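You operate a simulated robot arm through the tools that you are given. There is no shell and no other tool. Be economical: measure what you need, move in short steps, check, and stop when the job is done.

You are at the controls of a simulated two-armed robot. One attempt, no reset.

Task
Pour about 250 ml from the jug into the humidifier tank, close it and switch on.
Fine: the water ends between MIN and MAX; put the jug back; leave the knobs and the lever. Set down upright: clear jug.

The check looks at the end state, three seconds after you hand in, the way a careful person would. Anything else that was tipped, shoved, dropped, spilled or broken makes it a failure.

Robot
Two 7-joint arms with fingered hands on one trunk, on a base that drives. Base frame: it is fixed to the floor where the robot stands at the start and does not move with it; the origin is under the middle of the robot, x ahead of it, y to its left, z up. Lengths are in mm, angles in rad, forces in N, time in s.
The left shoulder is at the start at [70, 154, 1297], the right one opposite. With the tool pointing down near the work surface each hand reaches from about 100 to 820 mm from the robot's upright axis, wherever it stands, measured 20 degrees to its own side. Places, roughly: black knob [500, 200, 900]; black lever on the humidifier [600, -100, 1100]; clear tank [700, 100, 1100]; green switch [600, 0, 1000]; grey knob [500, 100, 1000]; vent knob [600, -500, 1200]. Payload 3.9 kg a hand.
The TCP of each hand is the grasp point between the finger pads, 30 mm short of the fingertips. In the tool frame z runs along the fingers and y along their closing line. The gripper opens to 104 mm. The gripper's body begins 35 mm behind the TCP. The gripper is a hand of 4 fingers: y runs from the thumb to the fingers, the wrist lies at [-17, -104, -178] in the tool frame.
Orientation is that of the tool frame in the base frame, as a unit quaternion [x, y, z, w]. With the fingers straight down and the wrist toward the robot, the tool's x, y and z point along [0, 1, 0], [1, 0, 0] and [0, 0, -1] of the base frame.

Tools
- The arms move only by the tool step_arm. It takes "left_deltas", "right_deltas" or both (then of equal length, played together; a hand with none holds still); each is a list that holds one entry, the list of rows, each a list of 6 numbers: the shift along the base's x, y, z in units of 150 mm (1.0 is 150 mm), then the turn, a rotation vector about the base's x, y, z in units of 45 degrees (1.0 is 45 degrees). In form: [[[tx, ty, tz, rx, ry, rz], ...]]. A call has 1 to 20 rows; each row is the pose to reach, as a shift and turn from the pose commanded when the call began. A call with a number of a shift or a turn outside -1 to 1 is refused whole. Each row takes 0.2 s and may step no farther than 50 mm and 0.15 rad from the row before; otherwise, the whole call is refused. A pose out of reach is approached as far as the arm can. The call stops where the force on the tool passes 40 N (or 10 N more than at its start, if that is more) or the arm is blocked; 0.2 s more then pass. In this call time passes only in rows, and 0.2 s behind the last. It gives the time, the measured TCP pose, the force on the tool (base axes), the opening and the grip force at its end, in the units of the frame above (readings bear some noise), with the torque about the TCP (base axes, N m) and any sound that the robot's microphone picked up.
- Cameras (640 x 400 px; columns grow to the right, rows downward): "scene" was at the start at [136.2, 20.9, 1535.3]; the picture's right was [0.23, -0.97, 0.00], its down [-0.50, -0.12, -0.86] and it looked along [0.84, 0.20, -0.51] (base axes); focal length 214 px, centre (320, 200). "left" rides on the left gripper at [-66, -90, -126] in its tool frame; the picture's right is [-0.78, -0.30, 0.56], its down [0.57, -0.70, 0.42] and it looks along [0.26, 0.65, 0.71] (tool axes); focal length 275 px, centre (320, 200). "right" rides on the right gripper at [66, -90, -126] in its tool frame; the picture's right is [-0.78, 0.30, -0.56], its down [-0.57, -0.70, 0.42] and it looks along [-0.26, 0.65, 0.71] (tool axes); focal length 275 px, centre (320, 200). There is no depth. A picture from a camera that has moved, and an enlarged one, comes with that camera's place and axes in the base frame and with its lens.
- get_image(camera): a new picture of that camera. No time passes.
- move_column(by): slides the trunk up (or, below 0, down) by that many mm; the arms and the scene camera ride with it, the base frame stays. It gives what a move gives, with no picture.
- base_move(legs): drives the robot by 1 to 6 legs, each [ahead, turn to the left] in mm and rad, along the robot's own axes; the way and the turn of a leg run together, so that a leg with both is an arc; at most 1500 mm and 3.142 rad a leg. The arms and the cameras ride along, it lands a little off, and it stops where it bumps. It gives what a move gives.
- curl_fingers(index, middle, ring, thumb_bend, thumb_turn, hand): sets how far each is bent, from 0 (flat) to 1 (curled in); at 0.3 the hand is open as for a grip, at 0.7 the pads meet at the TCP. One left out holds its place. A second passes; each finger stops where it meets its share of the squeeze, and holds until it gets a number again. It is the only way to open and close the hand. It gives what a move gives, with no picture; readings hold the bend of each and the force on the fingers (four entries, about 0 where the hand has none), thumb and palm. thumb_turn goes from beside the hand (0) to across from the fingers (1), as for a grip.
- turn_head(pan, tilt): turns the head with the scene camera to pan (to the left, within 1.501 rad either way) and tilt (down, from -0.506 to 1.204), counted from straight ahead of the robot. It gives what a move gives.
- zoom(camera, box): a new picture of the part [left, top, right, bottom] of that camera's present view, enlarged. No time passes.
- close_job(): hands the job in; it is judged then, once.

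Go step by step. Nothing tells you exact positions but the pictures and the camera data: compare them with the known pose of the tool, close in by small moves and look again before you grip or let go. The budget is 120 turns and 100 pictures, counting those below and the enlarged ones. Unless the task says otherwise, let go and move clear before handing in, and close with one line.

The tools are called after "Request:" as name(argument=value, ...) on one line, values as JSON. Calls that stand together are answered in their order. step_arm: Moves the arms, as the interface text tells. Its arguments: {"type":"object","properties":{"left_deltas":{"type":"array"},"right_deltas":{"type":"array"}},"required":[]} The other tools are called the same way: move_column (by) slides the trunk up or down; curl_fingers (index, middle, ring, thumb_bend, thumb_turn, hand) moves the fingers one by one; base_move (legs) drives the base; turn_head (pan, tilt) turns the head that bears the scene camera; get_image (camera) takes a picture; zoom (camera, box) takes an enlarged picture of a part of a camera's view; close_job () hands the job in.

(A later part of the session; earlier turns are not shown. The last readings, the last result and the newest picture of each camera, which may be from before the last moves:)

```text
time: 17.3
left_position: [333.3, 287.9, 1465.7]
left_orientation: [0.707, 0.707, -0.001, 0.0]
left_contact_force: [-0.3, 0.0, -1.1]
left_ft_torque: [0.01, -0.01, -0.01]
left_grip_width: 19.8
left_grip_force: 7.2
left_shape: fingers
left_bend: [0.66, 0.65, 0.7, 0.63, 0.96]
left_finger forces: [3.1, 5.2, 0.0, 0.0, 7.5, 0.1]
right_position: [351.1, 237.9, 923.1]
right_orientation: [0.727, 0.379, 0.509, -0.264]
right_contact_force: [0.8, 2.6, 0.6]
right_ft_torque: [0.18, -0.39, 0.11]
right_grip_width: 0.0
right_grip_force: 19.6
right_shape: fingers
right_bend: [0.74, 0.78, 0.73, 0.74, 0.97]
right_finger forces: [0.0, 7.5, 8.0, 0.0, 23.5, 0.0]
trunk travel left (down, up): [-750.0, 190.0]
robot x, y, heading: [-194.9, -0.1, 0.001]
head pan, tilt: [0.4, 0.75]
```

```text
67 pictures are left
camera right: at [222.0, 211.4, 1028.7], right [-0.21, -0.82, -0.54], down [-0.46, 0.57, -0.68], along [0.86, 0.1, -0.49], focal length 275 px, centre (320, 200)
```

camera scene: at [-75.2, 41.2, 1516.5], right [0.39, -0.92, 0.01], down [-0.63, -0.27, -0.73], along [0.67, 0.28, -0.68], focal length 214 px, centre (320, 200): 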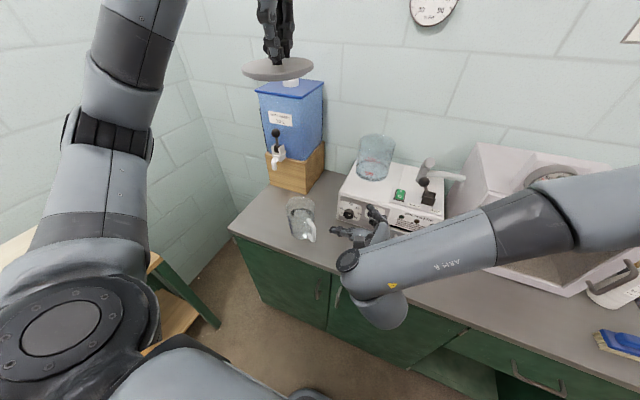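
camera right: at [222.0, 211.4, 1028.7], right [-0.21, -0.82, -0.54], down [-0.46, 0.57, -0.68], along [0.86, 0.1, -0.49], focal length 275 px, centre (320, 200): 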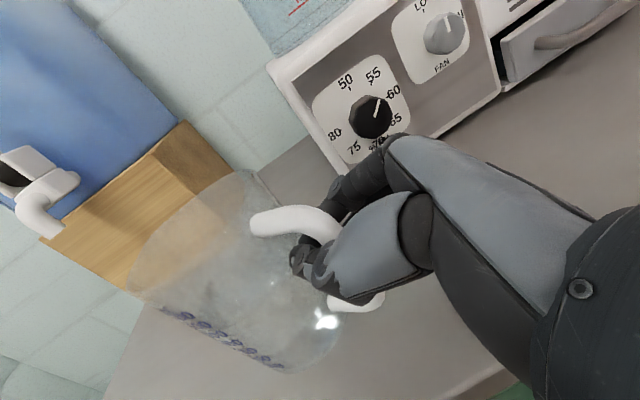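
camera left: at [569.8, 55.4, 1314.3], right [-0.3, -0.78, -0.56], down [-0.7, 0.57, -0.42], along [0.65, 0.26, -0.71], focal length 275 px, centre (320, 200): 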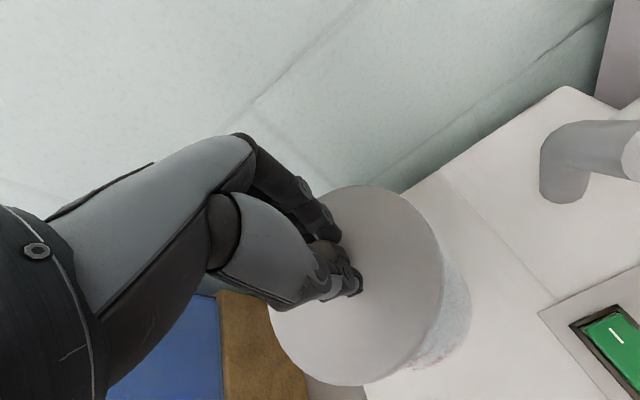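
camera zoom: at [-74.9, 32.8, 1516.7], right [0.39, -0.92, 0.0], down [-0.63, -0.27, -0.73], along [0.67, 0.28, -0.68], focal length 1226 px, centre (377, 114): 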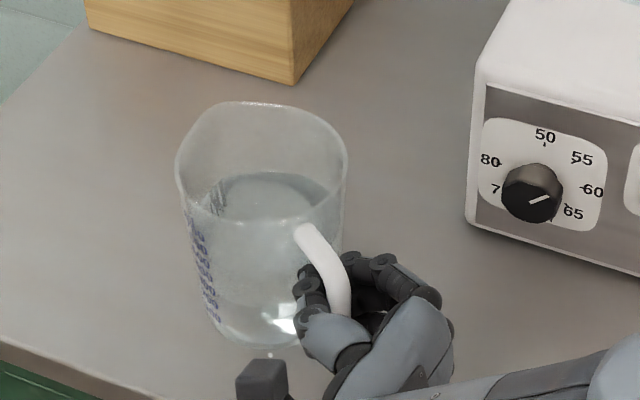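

The jug is hooked and held at about 20 N. A small test lift comes next.

Request:
step_arm(right_deltas=[[[0, 0, 0.04, 0, 0, 0], [0, 0, 0.08, 0, 0, 0], [0, 0, 0.12, 0, 0, 0], [0, 0, 0.16, 0, 0, 0]]])

Request:
zoom(camera="scene", box=[270, 180, 350, 250])

Request:
zoom(camera="right", box=[120, 160, 360, 400])

```text
time: 18.3
left_position: [333.2, 286.5, 1465.4]
left_orientation: [0.707, 0.707, 0.0, 0.0]
left_contact_force: [0.1, -0.9, 0.0]
left_ft_torque: [-0.05, -0.03, -0.05]
left_grip_width: 19.6
left_grip_force: 8.2
left_shape: fingers
left_bend: [0.66, 0.65, 0.7, 0.63, 0.96]
left_finger forces: [3.0, 5.2, 0.0, 0.0, 7.6, 0.0]
right_position: [348.1, 242.1, 947.6]
right_orientation: [0.726, 0.38, 0.508, -0.267]
right_contact_force: [1.4, 1.0, -2.8]
right_ft_torque: [0.03, -0.04, 0.05]
right_grip_width: 0.0
right_grip_force: 1.8
right_shape: fingers
right_bend: [0.75, 0.79, 0.75, 0.75, 0.97]
right_finger forces: [0.1, 1.6, 1.2, 0.0, 0.3, 0.0]
trunk travel left (down, up): [-750.0, 190.0]
robot x, y, heading: [-201.4, 3.0, -0.0]
head pan, tilt: [0.4, 0.75]
```

```text
5.71 times, centred on (310, 215) of scene
camera zoom: at [-74.2, 32.4, 1516.6], right [0.39, -0.92, 0.0], down [-0.63, -0.27, -0.73], along [0.67, 0.28, -0.68], focal length 1226 px, centre (377, 114)
```

zoom: 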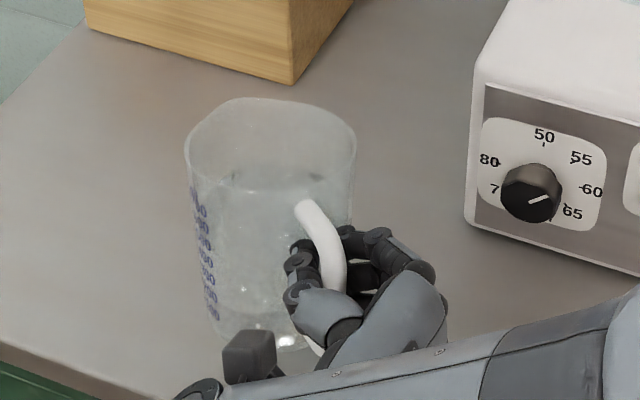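

```text
1.67 times, centred on (240, 280) of right
camera zoom: at [219.4, 213.9, 1053.3], right [-0.21, -0.82, -0.54], down [-0.46, 0.57, -0.68], along [0.86, 0.11, -0.49], focal length 459 px, centre (453, 67)
```

zoom: 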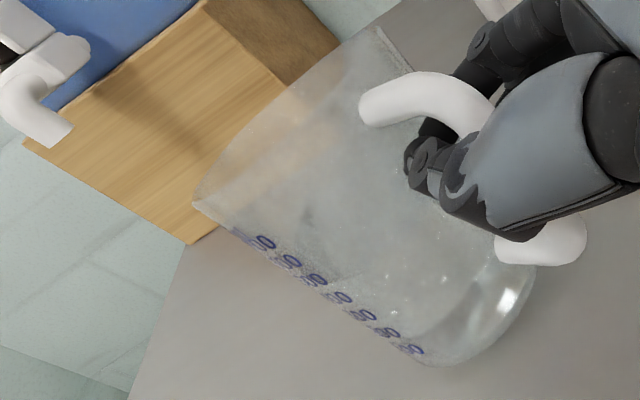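

The fingers closed past the bar (pads touching each other) and slid up the handle. The jug is still on the table. I'll lower, open and look for a better grip depth.

Request:
step_arm(right_deltas=[[[0, 0, -0.04, 0, 0, 0], [0, 0, -0.08, 0, 0, 0], [0, 0, -0.12, 0, 0, 0]]])

Request:
curl_fingers(hand="right", index=0.3, middle=0.3, ring=0.3, thumb_bend=0.3)

Request:
zoom(camera="scene", box=[270, 180, 350, 250])

Request:
zoom(camera="right", box=[120, 160, 440, 400])

```text
time: 19.1
left_position: [330.9, 286.2, 1466.4]
left_orientation: [0.707, 0.708, -0.001, 0.0]
left_contact_force: [-0.3, 0.4, -0.3]
left_ft_torque: [-0.01, -0.03, -0.01]
left_grip_width: 19.7
left_grip_force: 7.7
left_shape: fingers
left_bend: [0.66, 0.65, 0.7, 0.63, 0.96]
left_finger forces: [3.1, 5.3, 0.0, 0.0, 7.5, 0.1]
right_position: [347.9, 242.1, 930.3]
right_orientation: [0.725, 0.381, 0.508, -0.266]
right_contact_force: [-1.4, 1.6, 1.7]
right_ft_torque: [0.28, -0.32, 0.22]
right_grip_width: 0.0
right_grip_force: 15.2
right_shape: fingers
right_bend: [0.76, 0.79, 0.74, 0.75, 0.97]
right_finger forces: [0.0, 3.4, 7.9, 0.1, 19.8, 0.0]
trunk travel left (down, up): [-750.0, 190.0]
robot x, y, heading: [-202.1, 0.3, -0.0]
head pan, tilt: [0.4, 0.75]
```

```text
time: 20.1
left_position: [331.5, 286.6, 1466.0]
left_orientation: [0.707, 0.707, 0.001, 0.0]
left_contact_force: [-0.1, 0.6, -0.7]
left_ft_torque: [0.02, -0.02, 0.02]
left_grip_width: 19.6
left_grip_force: 7.9
left_shape: fingers
left_bend: [0.66, 0.65, 0.7, 0.63, 0.96]
left_finger forces: [3.0, 5.3, 0.0, 0.0, 7.5, 0.1]
right_position: [347.8, 240.7, 930.2]
right_orientation: [0.726, 0.38, 0.509, -0.265]
right_contact_force: [0.2, 0.8, 0.6]
right_ft_torque: [-0.02, -0.01, 0.01]
right_grip_width: 104.0
right_grip_force: 0.0
right_shape: fingers
right_bend: [0.3, 0.3, 0.3, 0.3, 0.97]
right_finger forces: [0.0, 0.1, 0.1, 0.1, 0.1, 0.0]
trunk travel left (down, up): [-750.0, 190.0]
robot x, y, heading: [-200.6, 1.2, -0.001]
head pan, tilt: [0.4, 0.75]
```

```text
5.71 times, centred on (310, 215) of scene
camera zoom: at [-74.6, 32.4, 1516.7], right [0.39, -0.92, 0.0], down [-0.63, -0.27, -0.73], along [0.67, 0.28, -0.68], focal length 1226 px, centre (377, 114)
```

zoom: 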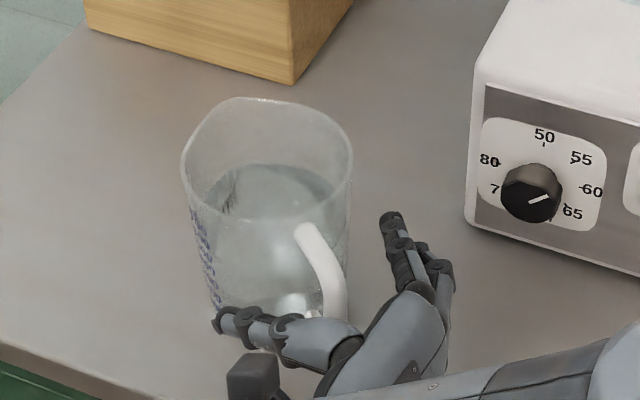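

```text
1.67 times, centred on (280, 280) of right
camera zoom: at [219.6, 213.6, 1035.1], right [-0.21, -0.82, -0.54], down [-0.46, 0.57, -0.68], along [0.86, 0.11, -0.49], focal length 459 px, centre (387, 67)
```

zoom: 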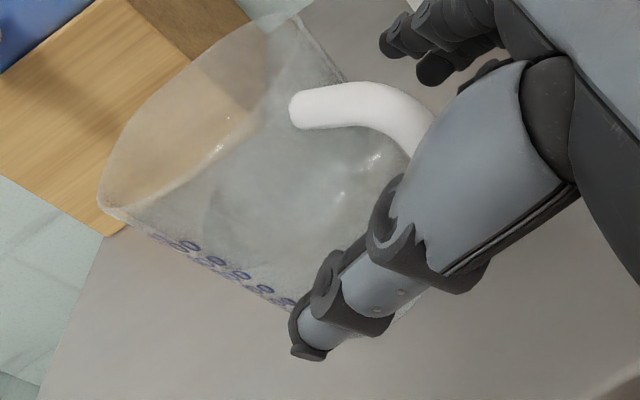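

The jug still stands, and the bar sits about 10 mm palm-side of the pads. I'll retract 12 mm, lower a bit, and regrip.

Request:
step_arm(right_deltas=[[[-0.045, -0.065, 0, 0, 0, 0], [-0.045, -0.065, -0.08, 0, 0, 0]]])

Request:
curl_fingers(hand="right", index=0.7, middle=0.7, ring=0.7, thumb_bend=0.7)

Request:
zoom(camera="scene", box=[270, 180, 350, 250])

Request:
zoom(camera="right", box=[120, 160, 440, 400])

```text
time: 20.7
left_position: [333.6, 286.0, 1466.1]
left_orientation: [0.707, 0.707, 0.0, 0.0]
left_contact_force: [-1.0, 0.4, -0.7]
left_ft_torque: [0.03, 0.0, 0.04]
left_grip_width: 19.7
left_grip_force: 7.6
left_shape: fingers
left_bend: [0.66, 0.65, 0.7, 0.63, 0.96]
left_finger forces: [3.2, 5.2, 0.0, 0.0, 7.5, 0.1]
right_position: [343.0, 229.3, 918.3]
right_orientation: [0.725, 0.379, 0.51, -0.265]
right_contact_force: [-0.1, -0.2, 0.1]
right_ft_torque: [0.01, 0.02, -0.03]
right_grip_width: 104.5
right_grip_force: 0.1
right_shape: fingers
right_bend: [0.3, 0.3, 0.3, 0.3, 0.97]
right_finger forces: [0.0, 0.0, 0.0, 0.1, 0.1, 0.0]
trunk travel left (down, up): [-750.0, 190.0]
robot x, y, heading: [-201.5, -1.5, -0.0]
head pan, tilt: [0.4, 0.75]
```

```text
time: 21.7
left_position: [333.2, 286.8, 1465.9]
left_orientation: [0.707, 0.707, 0.0, -0.001]
left_contact_force: [-0.9, 1.2, -0.7]
left_ft_torque: [-0.05, 0.03, 0.02]
left_grip_width: 19.7
left_grip_force: 8.0
left_shape: fingers
left_bend: [0.66, 0.65, 0.7, 0.63, 0.96]
left_finger forces: [3.1, 5.2, 0.0, 0.0, 7.5, 0.0]
right_position: [342.5, 231.1, 917.4]
right_orientation: [0.726, 0.379, 0.509, -0.265]
right_contact_force: [1.1, 0.9, 1.4]
right_ft_torque: [-0.01, -0.09, 0.03]
right_grip_width: 5.1
right_grip_force: 2.3
right_shape: fingers
right_bend: [0.7, 0.7, 0.68, 0.68, 0.97]
right_finger forces: [0.0, 0.0, 2.1, 0.0, 1.6, 0.0]
trunk travel left (down, up): [-750.0, 190.0]
robot x, y, heading: [-201.8, 0.1, -0.001]
head pan, tilt: [0.4, 0.75]
```

```text
5.71 times, centred on (310, 215) of scene
camera zoom: at [-74.7, 32.3, 1516.7], right [0.39, -0.92, 0.0], down [-0.63, -0.27, -0.73], along [0.67, 0.28, -0.68], focal length 1226 px, centre (377, 114)
```

zoom: 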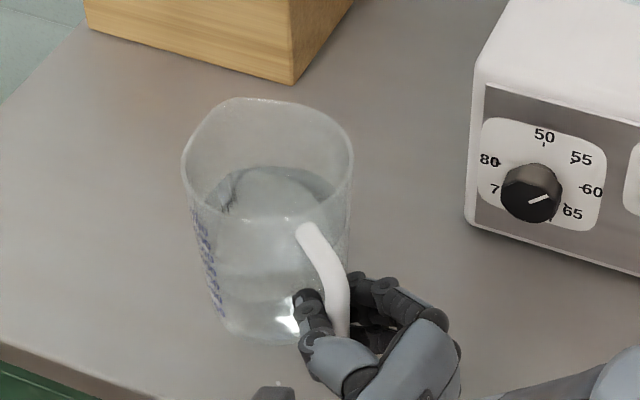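

```text
1.67 times, centred on (280, 280) of right
camera zoom: at [213.4, 202.7, 1022.6], right [-0.21, -0.82, -0.54], down [-0.46, 0.57, -0.68], along [0.86, 0.11, -0.49], focal length 459 px, centre (387, 67)
```

zoom: 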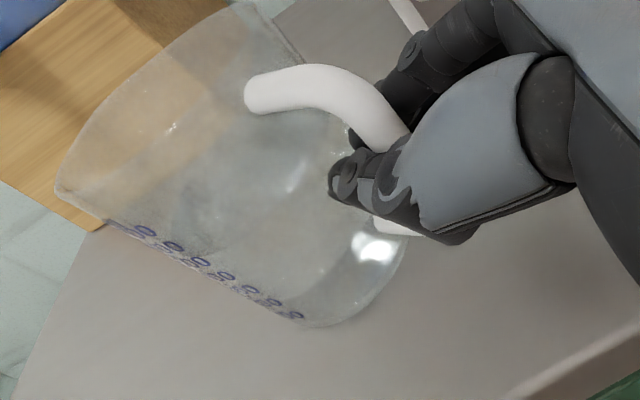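

The pads still meet beyond the bar. I'll open, back off another 12 mm and regrip.

Request:
curl_fingers(hand="right", index=0.45, middle=0.45, ring=0.45, thumb_bend=0.45)

Request:
step_arm(right_deltas=[[[-0.045, -0.065, 0, 0, 0, 0]]])

Request:
zoom(camera="scene", box=[270, 180, 350, 250])

Request:
curl_fingers(hand="right", index=0.7, middle=0.7, ring=0.7, thumb_bend=0.7)

Request:
zoom(camera="scene", box=[270, 180, 350, 250])

```text
time: 22.7
left_position: [332.7, 286.4, 1466.7]
left_orientation: [0.707, 0.707, -0.001, 0.0]
left_contact_force: [-0.5, -0.1, -0.8]
left_ft_torque: [0.01, -0.02, 0.02]
left_grip_width: 19.7
left_grip_force: 7.7
left_shape: fingers
left_bend: [0.66, 0.65, 0.7, 0.63, 0.96]
left_finger forces: [3.1, 5.2, 0.0, 0.0, 7.4, 0.0]
right_position: [341.9, 229.9, 916.8]
right_orientation: [0.726, 0.379, 0.509, -0.265]
right_contact_force: [1.1, -0.7, -0.4]
right_ft_torque: [-0.01, -0.01, 0.0]
right_grip_width: 65.8
right_grip_force: 0.1
right_shape: fingers
right_bend: [0.45, 0.45, 0.45, 0.45, 0.97]
right_finger forces: [0.1, 0.0, 0.0, 0.1, 0.0, 0.0]
trunk travel left (down, up): [-750.0, 190.0]
robot x, y, heading: [-202.3, -2.1, -0.003]
head pan, tilt: [0.4, 0.75]
```

```text
time: 23.1
left_position: [333.1, 286.1, 1467.1]
left_orientation: [0.707, 0.707, 0.001, 0.0]
left_contact_force: [-0.2, 0.1, -0.1]
left_ft_torque: [0.03, -0.04, 0.01]
left_grip_width: 19.6
left_grip_force: 8.1
left_shape: fingers
left_bend: [0.66, 0.65, 0.7, 0.63, 0.96]
left_finger forces: [3.0, 5.2, 0.0, 0.0, 7.5, 0.0]
right_position: [332.9, 222.6, 917.3]
right_orientation: [0.726, 0.381, 0.507, -0.266]
right_contact_force: [-0.2, -0.2, 0.3]
right_ft_torque: [0.04, 0.01, 0.0]
right_grip_width: 66.2
right_grip_force: 0.0
right_shape: fingers
right_bend: [0.45, 0.45, 0.45, 0.45, 0.97]
right_finger forces: [0.0, 0.1, 0.0, 0.1, 0.0, 0.1]
trunk travel left (down, up): [-750.0, 190.0]
robot x, y, heading: [-200.3, 1.9, -0.002]
head pan, tilt: [0.4, 0.75]
```

```text
5.71 times, centred on (310, 215) of scene
camera zoom: at [-75.1, 32.1, 1516.7], right [0.39, -0.92, 0.0], down [-0.63, -0.27, -0.73], along [0.67, 0.28, -0.68], focal length 1226 px, centre (377, 114)
```

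zoom: 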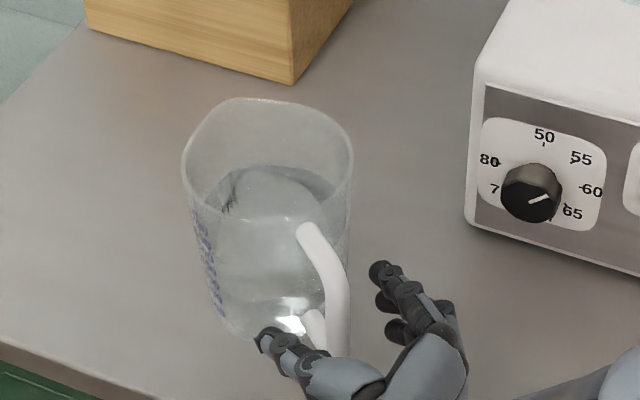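

```text
time: 24.1
left_position: [332.4, 287.0, 1466.6]
left_orientation: [0.707, 0.707, 0.001, 0.001]
left_contact_force: [0.0, -0.7, -0.5]
left_ft_torque: [0.02, -0.02, 0.0]
left_grip_width: 19.6
left_grip_force: 8.1
left_shape: fingers
left_bend: [0.66, 0.65, 0.7, 0.63, 0.96]
left_finger forces: [3.1, 5.2, 0.0, 0.1, 7.5, 0.0]
right_position: [335.2, 221.8, 916.8]
right_orientation: [0.726, 0.379, 0.509, -0.265]
right_contact_force: [1.0, 1.4, -0.4]
right_ft_torque: [-0.05, -0.06, 0.0]
right_grip_width: 7.4
right_grip_force: 3.6
right_shape: fingers
right_bend: [0.69, 0.68, 0.69, 0.67, 0.97]
right_finger forces: [0.5, 2.2, 0.7, 0.0, 3.5, 0.1]
trunk travel left (down, up): [-750.0, 190.0]
robot x, y, heading: [-198.5, -0.3, -0.005]
head pan, tilt: [0.4, 0.75]
```

```text
5.71 times, centred on (310, 215) of scene
camera zoom: at [-74.8, 32.5, 1516.7], right [0.39, -0.92, 0.0], down [-0.63, -0.27, -0.73], along [0.67, 0.28, -0.68], focal length 1226 px, centre (377, 114)
```

zoom: 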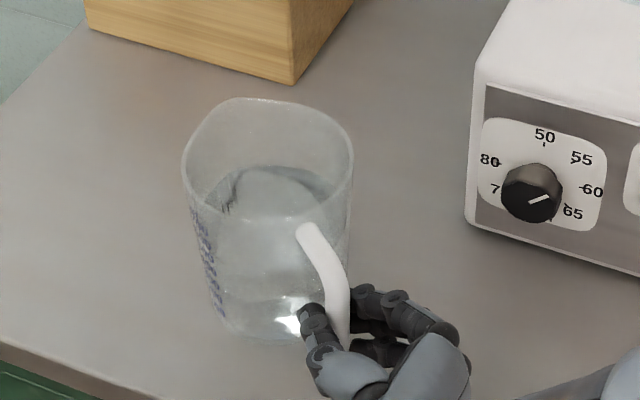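

All fingers now touch, still slightly past the bar's centre. Opening a little, backing off 8 mm more, and squeezing harder.

Request:
curl_fingers(hand="right", index=0.55, middle=0.55, ring=0.55, thumb_bend=0.55)

Request:
step_arm(right_deltas=[[[-0.03, -0.044, 0, 0, 0, 0]]])

Request:
curl_fingers(hand="right", index=0.8, middle=0.8, ring=0.8, thumb_bend=0.8)

Request:
zoom(camera="scene", box=[270, 180, 350, 250])

Request:
zoom(camera="right", box=[120, 160, 440, 400])

```text
time: 25.1
left_position: [332.8, 287.3, 1467.1]
left_orientation: [0.707, 0.707, -0.001, 0.0]
left_contact_force: [0.3, -0.7, 0.0]
left_ft_torque: [0.06, 0.02, 0.0]
left_grip_width: 19.4
left_grip_force: 7.7
left_shape: fingers
left_bend: [0.66, 0.65, 0.7, 0.63, 0.96]
left_finger forces: [3.1, 5.3, 0.0, 0.0, 7.5, 0.0]
right_position: [334.5, 220.6, 917.7]
right_orientation: [0.726, 0.379, 0.508, -0.266]
right_contact_force: [0.0, 0.2, 0.0]
right_ft_torque: [0.0, -0.02, 0.01]
right_grip_width: 40.3
right_grip_force: 0.1
right_shape: fingers
right_bend: [0.55, 0.55, 0.55, 0.55, 0.97]
right_finger forces: [0.0, 0.0, 0.0, 0.0, 0.0, 0.1]
trunk travel left (down, up): [-750.0, 190.0]
robot x, y, heading: [-197.4, 2.4, 0.003]
head pan, tilt: [0.4, 0.75]
```

```text
time: 25.5
left_position: [332.1, 286.5, 1467.0]
left_orientation: [0.707, 0.707, 0.0, 0.0]
left_contact_force: [-0.1, 0.5, -0.9]
left_ft_torque: [-0.06, -0.05, -0.01]
left_grip_width: 19.7
left_grip_force: 8.5
left_shape: fingers
left_bend: [0.66, 0.65, 0.7, 0.63, 0.96]
left_finger forces: [3.1, 5.2, 0.1, 0.0, 7.4, 0.0]
right_position: [331.2, 214.3, 917.2]
right_orientation: [0.726, 0.379, 0.509, -0.267]
right_contact_force: [-0.6, 0.4, -0.2]
right_ft_torque: [0.01, 0.01, 0.0]
right_grip_width: 40.2
right_grip_force: 0.0
right_shape: fingers
right_bend: [0.55, 0.55, 0.55, 0.55, 0.97]
right_finger forces: [0.1, 0.1, 0.0, 0.0, 0.0, 0.0]
trunk travel left (down, up): [-750.0, 190.0]
robot x, y, heading: [-202.7, 2.7, 0.002]
head pan, tilt: [0.4, 0.75]
```

```text
time: 26.5
left_position: [333.4, 287.2, 1465.7]
left_orientation: [0.707, 0.707, 0.0, -0.001]
left_contact_force: [0.5, -0.5, -1.0]
left_ft_torque: [0.0, -0.04, 0.0]
left_grip_width: 19.6
left_grip_force: 7.7
left_shape: fingers
left_bend: [0.66, 0.65, 0.7, 0.63, 0.96]
left_finger forces: [3.1, 5.2, 0.1, 0.1, 7.6, 0.0]
right_position: [331.2, 214.1, 917.9]
right_orientation: [0.725, 0.38, 0.509, -0.266]
right_contact_force: [0.9, 0.1, -0.3]
right_ft_torque: [-0.11, -0.11, 0.02]
right_grip_width: 10.1
right_grip_force: 16.4
right_shape: fingers
right_bend: [0.71, 0.66, 0.8, 0.68, 0.97]
right_finger forces: [8.1, 7.9, 0.1, 0.0, 16.3, 0.0]
trunk travel left (down, up): [-750.0, 190.0]
robot x, y, heading: [-203.8, 1.1, -0.004]
head pan, tilt: [0.4, 0.75]
```

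```text
5.71 times, centred on (310, 215) of scene
camera zoom: at [-74.4, 32.7, 1516.6], right [0.39, -0.92, 0.0], down [-0.63, -0.27, -0.73], along [0.67, 0.28, -0.68], focal length 1226 px, centre (377, 114)
```

zoom: 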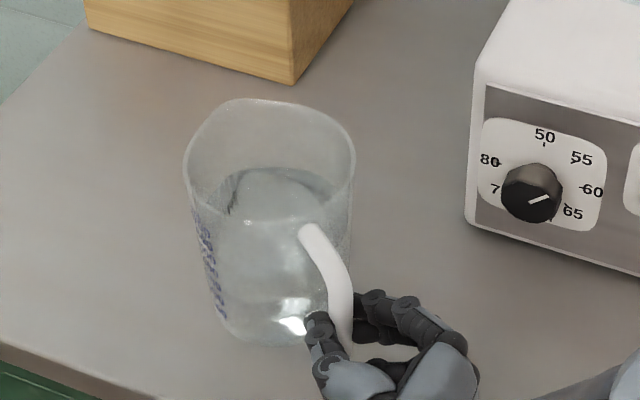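

```text
1.67 times, centred on (280, 280) of right
camera zoom: at [202.2, 187.4, 1022.9], right [-0.21, -0.82, -0.54], down [-0.46, 0.57, -0.68], along [0.86, 0.11, -0.49], focal length 459 px, centre (387, 67)
```

zoom: 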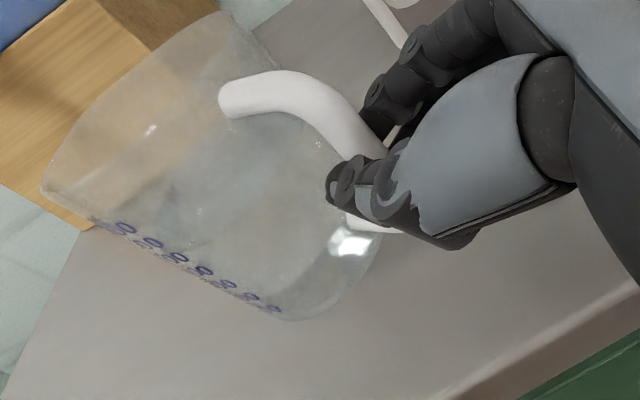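

Index, middle and thumb now hold at 16 N with the bar between the pads. Test lift by 12 mm.

Request:
step_arm(right_deltas=[[[0, 0, 0.03, 0, 0, 0], [0, 0, 0.06, 0, 0, 0], [0, 0, 0.09, 0, 0, 0]]])

Request:
zoom(camera="scene", box=[270, 180, 350, 250])

```text
time: 27.3
left_position: [333.7, 286.8, 1465.5]
left_orientation: [0.708, 0.707, -0.001, -0.001]
left_contact_force: [-0.4, 0.4, -1.2]
left_ft_torque: [0.03, -0.02, 0.01]
left_grip_width: 19.6
left_grip_force: 7.6
left_shape: fingers
left_bend: [0.66, 0.65, 0.7, 0.63, 0.96]
left_finger forces: [3.0, 5.2, 0.0, 0.0, 7.4, 0.1]
right_position: [331.6, 214.5, 932.0]
right_orientation: [0.726, 0.38, 0.507, -0.266]
right_contact_force: [0.6, 0.5, -3.0]
right_ft_torque: [-0.17, -0.02, -0.02]
right_grip_width: 10.2
right_grip_force: 16.5
right_shape: fingers
right_bend: [0.71, 0.72, 0.8, 0.68, 0.96]
right_finger forces: [8.5, 8.1, 0.1, 0.0, 15.9, 0.0]
trunk travel left (down, up): [-750.0, 190.0]
robot x, y, heading: [-200.1, 3.8, 0.002]
head pan, tilt: [0.4, 0.75]
```

```text
5.71 times, centred on (310, 215) of scene
camera zoom: at [-74.1, 32.7, 1516.6], right [0.39, -0.92, 0.0], down [-0.63, -0.27, -0.73], along [0.67, 0.28, -0.68], focal length 1226 px, centre (377, 114)
```

zoom: 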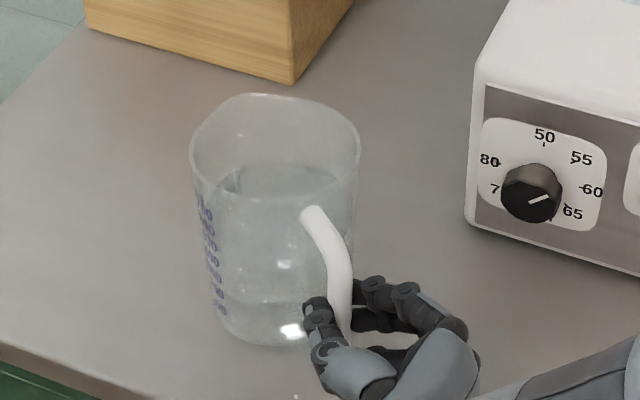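

The jug drooped on lift — the handle grip can't resist its weight. Better plan: hold the jug body with the left hand, after putting the lid on the table. I'll set the jug back down, release and retract the right hand.

Request:
step_arm(right_deltas=[[[0, 0, -0.03, 0, 0, 0], [0, 0, -0.06, 0, 0, 0], [0, 0, -0.09, 0, 0, 0]]])

Request:
curl_fingers(hand="right", index=0.3, middle=0.3, ring=0.3, thumb_bend=0.3)

Request:
step_arm(right_deltas=[[[-0.17, -0.24, 0.05, 0, 0, 0], [-0.34, -0.48, 0.1, 0, 0, 0], [-0.4, -0.7, 0.15, 0, 0, 0], [-0.4, -1.0, 0.2, 0, 0, 0]]])

Request:
get_image(camera="scene")

Request:
zoom(camera="scene", box=[270, 180, 350, 250])

```text
time: 28.1
left_position: [331.2, 287.0, 1467.4]
left_orientation: [0.707, 0.707, 0.0, 0.0]
left_contact_force: [-0.6, 0.7, -0.4]
left_ft_torque: [0.0, 0.01, 0.01]
left_grip_width: 19.6
left_grip_force: 8.2
left_shape: fingers
left_bend: [0.66, 0.65, 0.7, 0.63, 0.96]
left_finger forces: [3.1, 5.3, 0.1, 0.0, 7.4, 0.1]
right_position: [330.8, 214.2, 917.4]
right_orientation: [0.726, 0.38, 0.508, -0.266]
right_contact_force: [-1.6, -0.6, 0.1]
right_ft_torque: [-0.09, -0.09, 0.07]
right_grip_width: 10.0
right_grip_force: 16.3
right_shape: fingers
right_bend: [0.71, 0.72, 0.8, 0.68, 0.97]
right_finger forces: [7.6, 8.3, 0.0, 0.1, 16.8, 0.1]
trunk travel left (down, up): [-750.0, 190.0]
robot x, y, heading: [-194.8, 2.7, -0.0]
head pan, tilt: [0.4, 0.75]
```

```text
time: 29.1
left_position: [333.1, 286.3, 1466.9]
left_orientation: [0.708, 0.707, -0.001, 0.001]
left_contact_force: [0.1, -0.9, -1.0]
left_ft_torque: [-0.01, 0.01, 0.02]
left_grip_width: 19.7
left_grip_force: 8.1
left_shape: fingers
left_bend: [0.66, 0.65, 0.7, 0.63, 0.96]
left_finger forces: [3.0, 5.2, 0.0, 0.0, 7.5, 0.0]
right_position: [331.4, 213.9, 918.1]
right_orientation: [0.726, 0.379, 0.508, -0.266]
right_contact_force: [-0.3, -0.7, 0.3]
right_ft_torque: [0.02, 0.02, 0.0]
right_grip_width: 104.4
right_grip_force: 0.1
right_shape: fingers
right_bend: [0.3, 0.3, 0.3, 0.3, 0.97]
right_finger forces: [0.0, 0.0, 0.1, 0.0, 0.0, 0.1]
trunk travel left (down, up): [-750.0, 190.0]
robot x, y, heading: [-199.0, -1.6, 0.0]
head pan, tilt: [0.4, 0.75]
```

```text
time: 30.1
left_position: [333.7, 285.4, 1466.3]
left_orientation: [0.707, 0.707, 0.0, 0.001]
left_contact_force: [-0.8, -0.6, -1.5]
left_ft_torque: [0.02, 0.0, 0.0]
left_grip_width: 19.7
left_grip_force: 7.8
left_shape: fingers
left_bend: [0.66, 0.65, 0.7, 0.63, 0.96]
left_finger forces: [3.2, 5.3, 0.0, 0.1, 7.5, 0.0]
right_position: [270.6, 63.7, 947.7]
right_orientation: [0.726, 0.38, 0.509, -0.265]
right_contact_force: [-0.4, -0.5, 0.1]
right_ft_torque: [0.03, 0.01, -0.02]
right_grip_width: 104.2
right_grip_force: 0.0
right_shape: fingers
right_bend: [0.3, 0.3, 0.3, 0.3, 0.97]
right_finger forces: [0.0, 0.0, 0.0, 0.1, 0.0, 0.1]
trunk travel left (down, up): [-750.0, 190.0]
robot x, y, heading: [-198.6, 3.8, 0.003]
head pan, tilt: [0.4, 0.75]
```

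```text
55 pictures are left
camera scene: at [-74.9, 30.8, 1516.7], right [0.39, -0.92, 0.0], down [-0.63, -0.26, -0.73], along [0.67, 0.28, -0.68], focal length 214 px, centre (320, 200)
```

scene: 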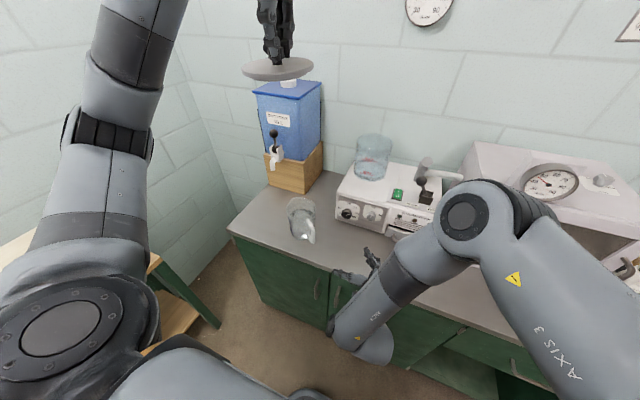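

```text
5.71 times, centred on (310, 215) of scene
camera zoom: at [-74.9, 30.8, 1516.7], right [0.39, -0.92, 0.0], down [-0.63, -0.26, -0.73], along [0.67, 0.28, -0.68], focal length 1226 px, centre (377, 114)
```

zoom: 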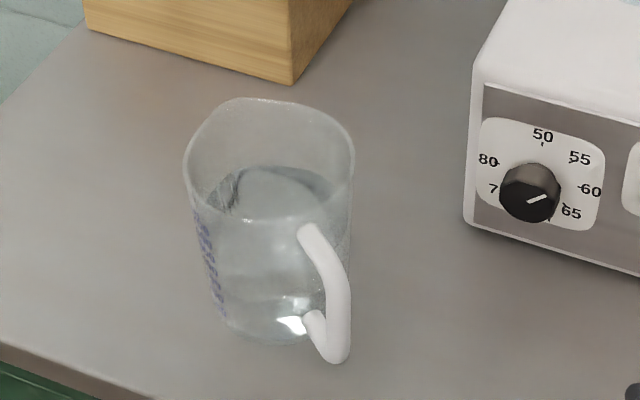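

The jug is upright and fine. I'll pull the right arm back out of the way, then bring the lid over a clear table spot near [400, 70].

Request:
step_arm(right_deltas=[[[0, -0.2, 0.2, 0, 0, 0], [0, -0.4, 0.4, 0, 0, 0], [0, -0.6, 0.6, 0, 0, 0], [0, -0.8, 0.8, 0, 0, 0], [0, -1.0, 1.0, 0, 0, 0]]])

Request:
step_arm(left_deltas=[[[0.09, -0.25, 0, 0, 0, 0], [0.18, -0.5, 0, 0, 0, 0], [0.27, -0.75, -0.1, 0, 0, 0], [0.36, -1.0, -0.2, 0, 0, 0], [0.45, -1.0, -0.5, 0, 0, 0], [0.45, -1.0, -0.8, 0, 0, 0], [0.45, -1.0, -1.0, 0, 0, 0]]])

Request:
step_arm(left_deltas=[[[0, -0.1, -0.3, 0, 0, 0], [0, -0.2, -0.6, 0, 0, 0], [0, -0.3, -0.9, 0, 0, 0], [0, -0.44, -1.0, 0, 0, 0]]])

Request:
get_image(camera="scene")

```text
time: 31.5
left_position: [333.1, 285.9, 1466.1]
left_orientation: [0.707, 0.707, -0.001, -0.001]
left_contact_force: [0.2, 0.1, -0.5]
left_ft_torque: [0.03, 0.03, 0.01]
left_grip_width: 19.7
left_grip_force: 8.0
left_shape: fingers
left_bend: [0.66, 0.65, 0.7, 0.63, 0.96]
left_finger forces: [3.2, 5.1, 0.1, 0.0, 7.5, 0.0]
right_position: [245.3, -102.1, 1050.7]
right_orientation: [0.771, 0.314, 0.476, -0.283]
right_contact_force: [0.0, 0.2, -0.6]
right_ft_torque: [0.04, 0.01, 0.01]
right_grip_width: 104.3
right_grip_force: 0.0
right_shape: fingers
right_bend: [0.3, 0.3, 0.3, 0.3, 0.97]
right_finger forces: [0.0, 0.0, 0.1, 0.0, 0.0, 0.0]
right hand out of reach, approached as far as the arm can: row 5
trunk travel left (down, up): [-750.0, 190.0]
robot x, y, heading: [-203.0, -1.9, -0.001]
head pan, tilt: [0.4, 0.75]
stopped in row 5 (right hand): the arm was blocked; the commanded pose is now the measured one
```

```text
time: 33.1
left_position: [399.0, 136.1, 1316.4]
left_orientation: [0.707, 0.707, 0.0, 0.0]
left_contact_force: [-0.4, -0.3, -0.8]
left_ft_torque: [0.05, 0.0, 0.0]
left_grip_width: 19.6
left_grip_force: 7.7
left_shape: fingers
left_bend: [0.66, 0.65, 0.7, 0.63, 0.96]
left_finger forces: [3.1, 5.2, 0.1, 0.1, 7.4, 0.0]
right_position: [245.9, -102.4, 1051.1]
right_orientation: [0.771, 0.314, 0.477, -0.283]
right_contact_force: [0.1, -0.2, 0.5]
right_ft_torque: [0.02, 0.03, 0.03]
right_grip_width: 104.1
right_grip_force: 0.2
right_shape: fingers
right_bend: [0.3, 0.3, 0.3, 0.3, 0.97]
right_finger forces: [0.1, 0.0, 0.0, 0.0, 0.1, 0.0]
trunk travel left (down, up): [-750.0, 190.0]
robot x, y, heading: [-197.1, -2.7, -0.002]
head pan, tilt: [0.4, 0.75]
```

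```text
time: 34.1
left_position: [401.3, 69.4, 1167.0]
left_orientation: [0.707, 0.707, 0.0, 0.0]
left_contact_force: [-1.2, 0.2, -1.8]
left_ft_torque: [-0.04, -0.02, 0.0]
left_grip_width: 19.4
left_grip_force: 7.9
left_shape: fingers
left_bend: [0.66, 0.65, 0.7, 0.63, 0.96]
left_finger forces: [3.1, 5.2, 0.0, 0.0, 7.3, 0.0]
right_position: [244.8, -103.6, 1051.3]
right_orientation: [0.771, 0.314, 0.476, -0.283]
right_contact_force: [0.4, -0.3, 0.6]
right_ft_torque: [-0.01, -0.03, 0.01]
right_grip_width: 104.1
right_grip_force: 0.0
right_shape: fingers
right_bend: [0.3, 0.3, 0.3, 0.3, 0.97]
right_finger forces: [0.0, 0.1, 0.0, 0.0, 0.1, 0.0]
trunk travel left (down, up): [-750.0, 190.0]
robot x, y, heading: [-201.2, -1.0, -0.001]
head pan, tilt: [0.4, 0.75]
```

```text
53 pictures are left
camera scene: at [-74.3, 30.5, 1516.7], right [0.39, -0.92, 0.0], down [-0.63, -0.26, -0.73], along [0.67, 0.28, -0.68], focal length 214 px, centre (320, 200)
```

scene: 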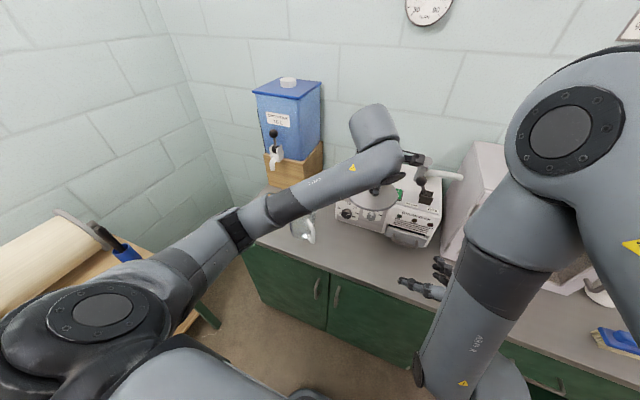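

The lid is above the clear spot. Lowering to near the table.

Request:
step_arm(left_deltas=[[[0, 0, -0.25, 0, 0, 0], [0, 0, -0.5, 0, 0, 0], [0, 0, -0.75, 0, 0, 0], [0, 0, -1.0, 0, 0, 0]]])

Request:
step_arm(left_deltas=[[[0, 0, -0.2, 0, 0, 0], [0, 0, -0.4, 0, 0, 0], [0, 0, -0.57, 0, 0, 0]]])

Request:
zoom(camera="scene", box=[290, 150, 470, 300])

Request:
get_image(camera="right")

```text
time: 35.1
left_position: [400.0, 70.6, 1018.3]
left_orientation: [0.707, 0.707, 0.0, 0.0]
left_contact_force: [1.1, 0.5, -1.1]
left_ft_torque: [-0.02, 0.0, 0.01]
left_grip_width: 19.3
left_grip_force: 7.6
left_shape: fingers
left_bend: [0.66, 0.65, 0.7, 0.63, 0.96]
left_finger forces: [3.0, 4.9, 0.0, 0.0, 7.1, 0.0]
right_position: [244.7, -102.6, 1051.2]
right_orientation: [0.771, 0.314, 0.477, -0.282]
right_contact_force: [0.4, 0.7, 0.1]
right_ft_torque: [-0.01, 0.03, -0.03]
right_grip_width: 104.2
right_grip_force: 0.1
right_shape: fingers
right_bend: [0.3, 0.3, 0.3, 0.3, 0.97]
right_finger forces: [0.0, 0.0, 0.1, 0.0, 0.0, 0.0]
trunk travel left (down, up): [-750.0, 190.0]
robot x, y, heading: [-199.9, 1.6, 0.002]
head pan, tilt: [0.4, 0.75]
```

```text
time: 35.9
left_position: [400.1, 70.6, 931.2]
left_orientation: [0.707, 0.707, -0.001, -0.001]
left_contact_force: [-0.6, -0.3, -1.0]
left_ft_torque: [0.01, 0.0, 0.01]
left_grip_width: 19.2
left_grip_force: 7.4
left_shape: fingers
left_bend: [0.66, 0.65, 0.7, 0.63, 0.96]
left_finger forces: [3.1, 5.0, 0.0, 0.0, 7.1, 0.1]
right_position: [244.4, -100.9, 1050.8]
right_orientation: [0.771, 0.314, 0.477, -0.282]
right_contact_force: [-0.4, -0.5, -0.5]
right_ft_torque: [0.02, 0.0, 0.0]
right_grip_width: 104.3
right_grip_force: 0.1
right_shape: fingers
right_bend: [0.3, 0.3, 0.3, 0.3, 0.97]
right_finger forces: [0.0, 0.1, 0.1, 0.0, 0.0, 0.1]
trunk travel left (down, up): [-750.0, 190.0]
robot x, y, heading: [-199.6, 1.2, -0.001]
head pan, tilt: [0.4, 0.75]
```

```text
2.67 times, centred on (380, 225) of scene
camera zoom: at [-74.7, 31.7, 1516.7], right [0.39, -0.92, 0.0], down [-0.63, -0.27, -0.73], along [0.67, 0.28, -0.68], focal length 572 px, centre (160, 133)
```

zoom: 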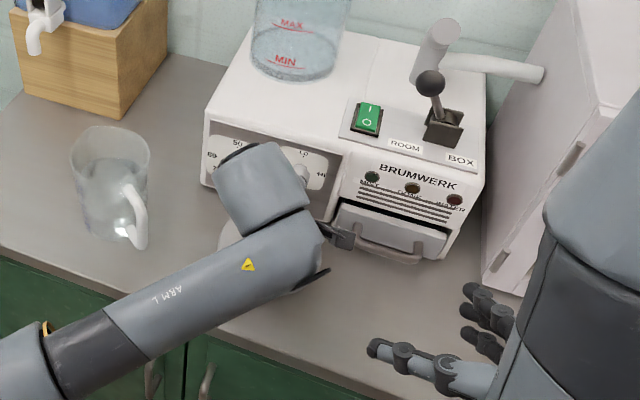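

```text
51 pictures are left
camera right: at [129.1, -123.2, 1172.4], right [-0.36, -0.77, -0.53], down [-0.49, 0.64, -0.59], along [0.79, 0.05, -0.6], focal length 275 px, centre (320, 200)
```

right: 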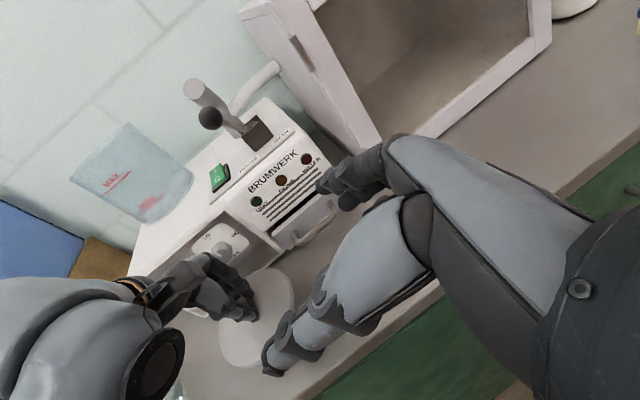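

The lid hovers above the table. I'll shift 15 mm away from the knobs and lower gently.

Request:
step_arm(left_deltas=[[[-0.1, 0, 0, 0, 0, 0], [-0.1, 0, -0.05, 0, 0, 0], [-0.1, 0, -0.1, 0, 0, 0], [-0.1, 0, -0.14, 0, 0, 0], [-0.1, 0, -0.16, 0, 0, 0], [-0.1, 0, -0.18, 0, 0, 0]]])

Request:
zoom(camera="right", box=[160, 220, 340, 400])

```text
time: 37.3
left_position: [385.5, 68.9, 903.4]
left_orientation: [0.707, 0.707, 0.0, 0.0]
left_contact_force: [0.4, -0.1, -0.2]
left_ft_torque: [-0.02, 0.0, 0.01]
left_grip_width: 19.1
left_grip_force: 7.8
left_shape: fingers
left_bend: [0.66, 0.65, 0.7, 0.63, 0.96]
left_finger forces: [3.1, 5.0, 0.0, 0.1, 7.2, 0.1]
right_position: [243.9, -102.6, 1051.0]
right_orientation: [0.771, 0.314, 0.477, -0.282]
right_contact_force: [0.1, 0.1, 0.6]
right_ft_torque: [-0.01, 0.0, 0.0]
right_grip_width: 104.2
right_grip_force: 0.1
right_shape: fingers
right_bend: [0.3, 0.3, 0.3, 0.3, 0.97]
right_finger forces: [0.0, 0.0, 0.2, 0.0, 0.1, 0.1]
trunk travel left (down, up): [-750.0, 190.0]
robot x, y, heading: [-199.0, -0.7, 0.003]
head pan, tilt: [0.4, 0.75]
```

```text
2.22 times, centred on (250, 310) of right
camera zoom: at [129.1, -123.1, 1172.4], right [-0.36, -0.77, -0.53], down [-0.49, 0.64, -0.59], along [0.79, 0.05, -0.6], focal length 612 px, centre (476, -44)
```

zoom: 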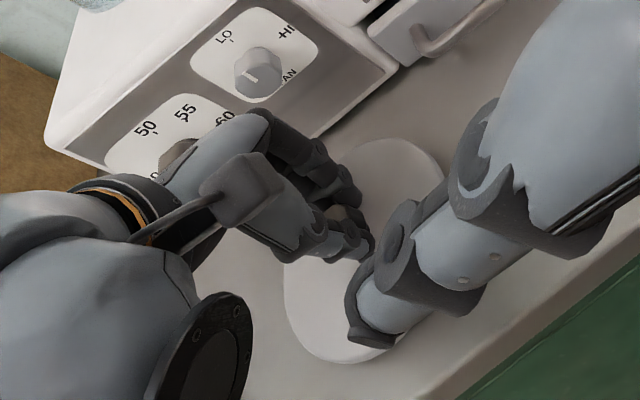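

Request:
step_arm(left_deltas=[[[0, 0, -0.015, 0, 0, 0], [0, 0, -0.03, 0, 0, 0], [0, 0, -0.045, 0, 0, 0]]])

Request:
step_arm(left_deltas=[[[0, 0, -0.013, 0, 0, 0], [0, 0, -0.026, 0, 0, 0]]])

```text
time: 38.1
left_position: [385.5, 70.3, 897.3]
left_orientation: [0.707, 0.707, 0.0, -0.001]
left_contact_force: [0.7, 0.0, 0.3]
left_ft_torque: [-0.04, -0.02, -0.01]
left_grip_width: 19.2
left_grip_force: 7.7
left_shape: fingers
left_bend: [0.66, 0.65, 0.7, 0.63, 0.96]
left_finger forces: [3.1, 4.9, 0.0, 0.0, 7.2, 0.0]
right_position: [243.6, -102.9, 1051.8]
right_orientation: [0.771, 0.314, 0.477, -0.283]
right_contact_force: [0.2, -0.1, 0.6]
right_ft_torque: [-0.04, 0.0, 0.01]
right_grip_width: 104.4
right_grip_force: 0.0
right_shape: fingers
right_bend: [0.3, 0.3, 0.3, 0.3, 0.97]
right_finger forces: [0.1, 0.0, 0.1, 0.0, 0.0, 0.0]
trunk travel left (down, up): [-750.0, 190.0]
robot x, y, heading: [-200.0, -2.0, -0.001]
head pan, tilt: [0.4, 0.75]
```

```text
time: 38.7
left_position: [384.7, 69.9, 894.1]
left_orientation: [0.707, 0.707, 0.001, 0.001]
left_contact_force: [1.4, 0.0, 2.9]
left_ft_torque: [0.0, 0.0, 0.02]
left_grip_width: 19.0
left_grip_force: 8.5
left_shape: fingers
left_bend: [0.66, 0.65, 0.7, 0.63, 0.96]
left_finger forces: [3.6, 5.8, 0.0, 0.0, 7.6, 0.0]
right_position: [243.4, -102.9, 1051.9]
right_orientation: [0.771, 0.314, 0.477, -0.281]
right_contact_force: [-0.5, -0.1, 0.5]
right_ft_torque: [0.02, 0.0, -0.01]
right_grip_width: 104.3
right_grip_force: 0.1
right_shape: fingers
right_bend: [0.3, 0.3, 0.3, 0.3, 0.97]
right_finger forces: [0.0, 0.0, 0.0, 0.0, 0.0, 0.0]
trunk travel left (down, up): [-750.0, 190.0]
robot x, y, heading: [-197.0, 1.0, 0.0]
head pan, tilt: [0.4, 0.75]
```

The lid touches the table at TCP z≈894. Release and rise.

Request:
curl_fingers(hand="left", index=0.3, middle=0.3, ring=0.3, thumb_bend=0.3)

Request:
step_arm(left_deltas=[[[0, 0, 0.2, 0, 0, 0], [0, 0, 0.4, 0, 0, 0], [0, 0, 0.7, 0, 0, 0], [0, 0, 1.0, 0, 0, 0]]])

Request:
zoom(camera="right", box=[120, 200, 360, 400])

```text
time: 39.7
left_position: [385.6, 70.2, 893.3]
left_orientation: [0.706, 0.708, 0.0, 0.001]
left_contact_force: [0.4, -0.3, -0.1]
left_ft_torque: [0.03, 0.05, 0.03]
left_grip_width: 104.0
left_grip_force: 0.1
left_shape: fingers
left_bend: [0.3, 0.3, 0.3, 0.3, 0.97]
left_finger forces: [0.1, 0.0, 0.0, 0.1, 0.1, 0.0]
right_position: [245.4, -102.3, 1051.8]
right_orientation: [0.771, 0.314, 0.477, -0.283]
right_contact_force: [0.3, -0.3, 0.0]
right_ft_torque: [0.02, 0.02, 0.02]
right_grip_width: 104.3
right_grip_force: 0.0
right_shape: fingers
right_bend: [0.3, 0.3, 0.3, 0.3, 0.97]
right_finger forces: [0.1, 0.0, 0.1, 0.0, 0.0, 0.1]
trunk travel left (down, up): [-750.0, 190.0]
robot x, y, heading: [-201.7, 2.0, -0.003]
head pan, tilt: [0.4, 0.75]
```

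```text
time: 40.7
left_position: [384.0, 69.6, 1043.4]
left_orientation: [0.707, 0.707, -0.001, -0.001]
left_contact_force: [-0.9, 0.6, 0.8]
left_ft_torque: [-0.01, 0.0, 0.04]
left_grip_width: 104.1
left_grip_force: 0.0
left_shape: fingers
left_bend: [0.3, 0.3, 0.3, 0.3, 0.97]
left_finger forces: [0.1, 0.1, 0.0, 0.1, 0.0, 0.0]
right_position: [244.4, -102.8, 1051.6]
right_orientation: [0.771, 0.314, 0.477, -0.282]
right_contact_force: [-0.1, 0.4, -0.5]
right_ft_torque: [-0.02, 0.02, 0.0]
right_grip_width: 104.3
right_grip_force: 0.0
right_shape: fingers
right_bend: [0.3, 0.3, 0.3, 0.3, 0.97]
right_finger forces: [0.1, 0.1, 0.0, 0.0, 0.0, 0.0]
trunk travel left (down, up): [-750.0, 190.0]
robot x, y, heading: [-195.3, -0.2, -0.001]
head pan, tilt: [0.4, 0.75]
```

```text
2.00 times, centred on (240, 300) of right
camera zoom: at [128.8, -123.6, 1172.4], right [-0.36, -0.77, -0.53], down [-0.49, 0.64, -0.59], along [0.8, 0.05, -0.6], focal length 551 px, centre (480, 0)
```

zoom: 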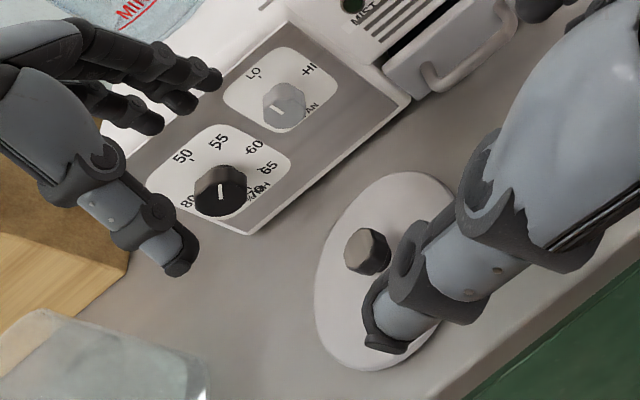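

The lid is safely on the table. Now I'll swing the left hand round to approach the jug body from its left side, fingers pointing right (-y).

Request:
step_arm(left_deltas=[[[0, 0, 0.3, 0, 0, 0], [0, 0, 0.6, 0, 0, 0], [0, 0.15, 0.85, -0.17, 0, 0], [0, 0.35, 1.0, -0.34, 0, 0], [0, 0.6, 1.0, -0.52, 0, 0], [0, 0.8, 1.0, -0.7, 0, 0], [0, 1.0, 1.0, -0.87, 0, 0]]])

Request:
step_arm(left_deltas=[[[-0.02, 0.2, 0, -0.17, 0, 0], [-0.02, 0.4, 0, -0.34, 0, 0], [-0.02, 0.6, 0, -0.52, 0, 0], [-0.02, 0.8, 0, -0.7, 0, 0], [-0.02, 1.0, 0, -0.86, 0, 0]]])

Request:
get_image(camera="scene")

Request:
get_image(camera="left")

```text
time: 42.3
left_position: [384.5, 222.9, 1194.1]
left_orientation: [0.666, 0.666, -0.238, 0.238]
left_contact_force: [0.1, 1.1, -0.3]
left_ft_torque: [-0.01, 0.02, -0.02]
left_grip_width: 104.4
left_grip_force: 0.0
left_shape: fingers
left_bend: [0.3, 0.3, 0.3, 0.3, 0.97]
left_finger forces: [0.0, 0.0, 0.0, 0.1, 0.0, 0.0]
right_position: [245.4, -101.8, 1051.7]
right_orientation: [0.77, 0.315, 0.478, -0.282]
right_contact_force: [0.3, 0.7, 0.0]
right_ft_torque: [0.0, 0.03, 0.0]
right_grip_width: 104.7
right_grip_force: 0.2
right_shape: fingers
right_bend: [0.3, 0.3, 0.3, 0.3, 0.97]
right_finger forces: [0.1, 0.0, 0.1, 0.0, 0.1, 0.0]
trunk travel left (down, up): [-750.0, 190.0]
robot x, y, heading: [-198.4, -0.5, 0.002]
head pan, tilt: [0.4, 0.75]
```

```text
time: 43.5
left_position: [383.1, 373.6, 1193.7]
left_orientation: [0.55, 0.549, -0.445, 0.445]
left_contact_force: [0.2, 0.2, 0.4]
left_ft_torque: [0.0, 0.02, -0.03]
left_grip_width: 104.3
left_grip_force: 0.0
left_shape: fingers
left_bend: [0.3, 0.3, 0.3, 0.3, 0.97]
left_finger forces: [0.0, 0.0, 0.0, 0.0, 0.1, 0.1]
right_position: [244.2, -101.7, 1049.7]
right_orientation: [0.771, 0.315, 0.476, -0.281]
right_contact_force: [-0.1, -0.1, -0.2]
right_ft_torque: [0.02, 0.03, -0.05]
right_grip_width: 104.7
right_grip_force: 0.1
right_shape: fingers
right_bend: [0.3, 0.3, 0.3, 0.3, 0.97]
right_finger forces: [0.1, 0.0, 0.0, 0.0, 0.0, 0.0]
trunk travel left (down, up): [-750.0, 190.0]
robot x, y, heading: [-196.2, 2.3, 0.003]
head pan, tilt: [0.4, 0.75]
```

```text
48 pictures are left
camera scene: at [-74.8, 34.4, 1516.6], right [0.39, -0.92, 0.0], down [-0.63, -0.27, -0.73], along [0.67, 0.28, -0.68], focal length 214 px, centre (320, 200)
```

scene: 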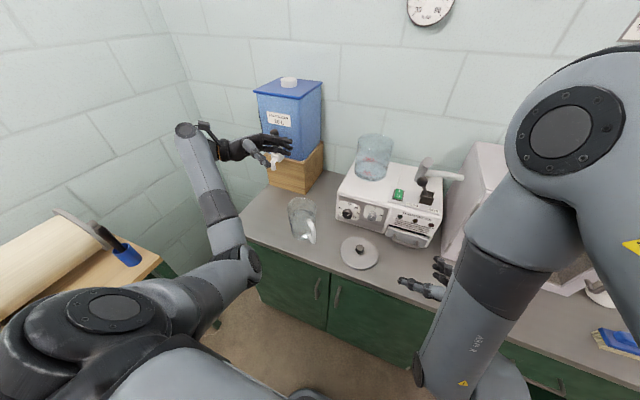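

```text
47 pictures are left
camera left: at [292.0, 482.9, 1282.9], right [-0.3, -0.71, 0.64], down [-0.7, -0.3, -0.65], along [0.65, -0.64, -0.41], focal length 275 px, centre (320, 200)
```

left: 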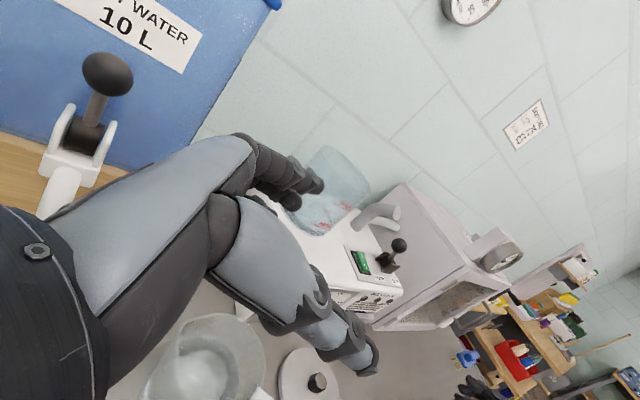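

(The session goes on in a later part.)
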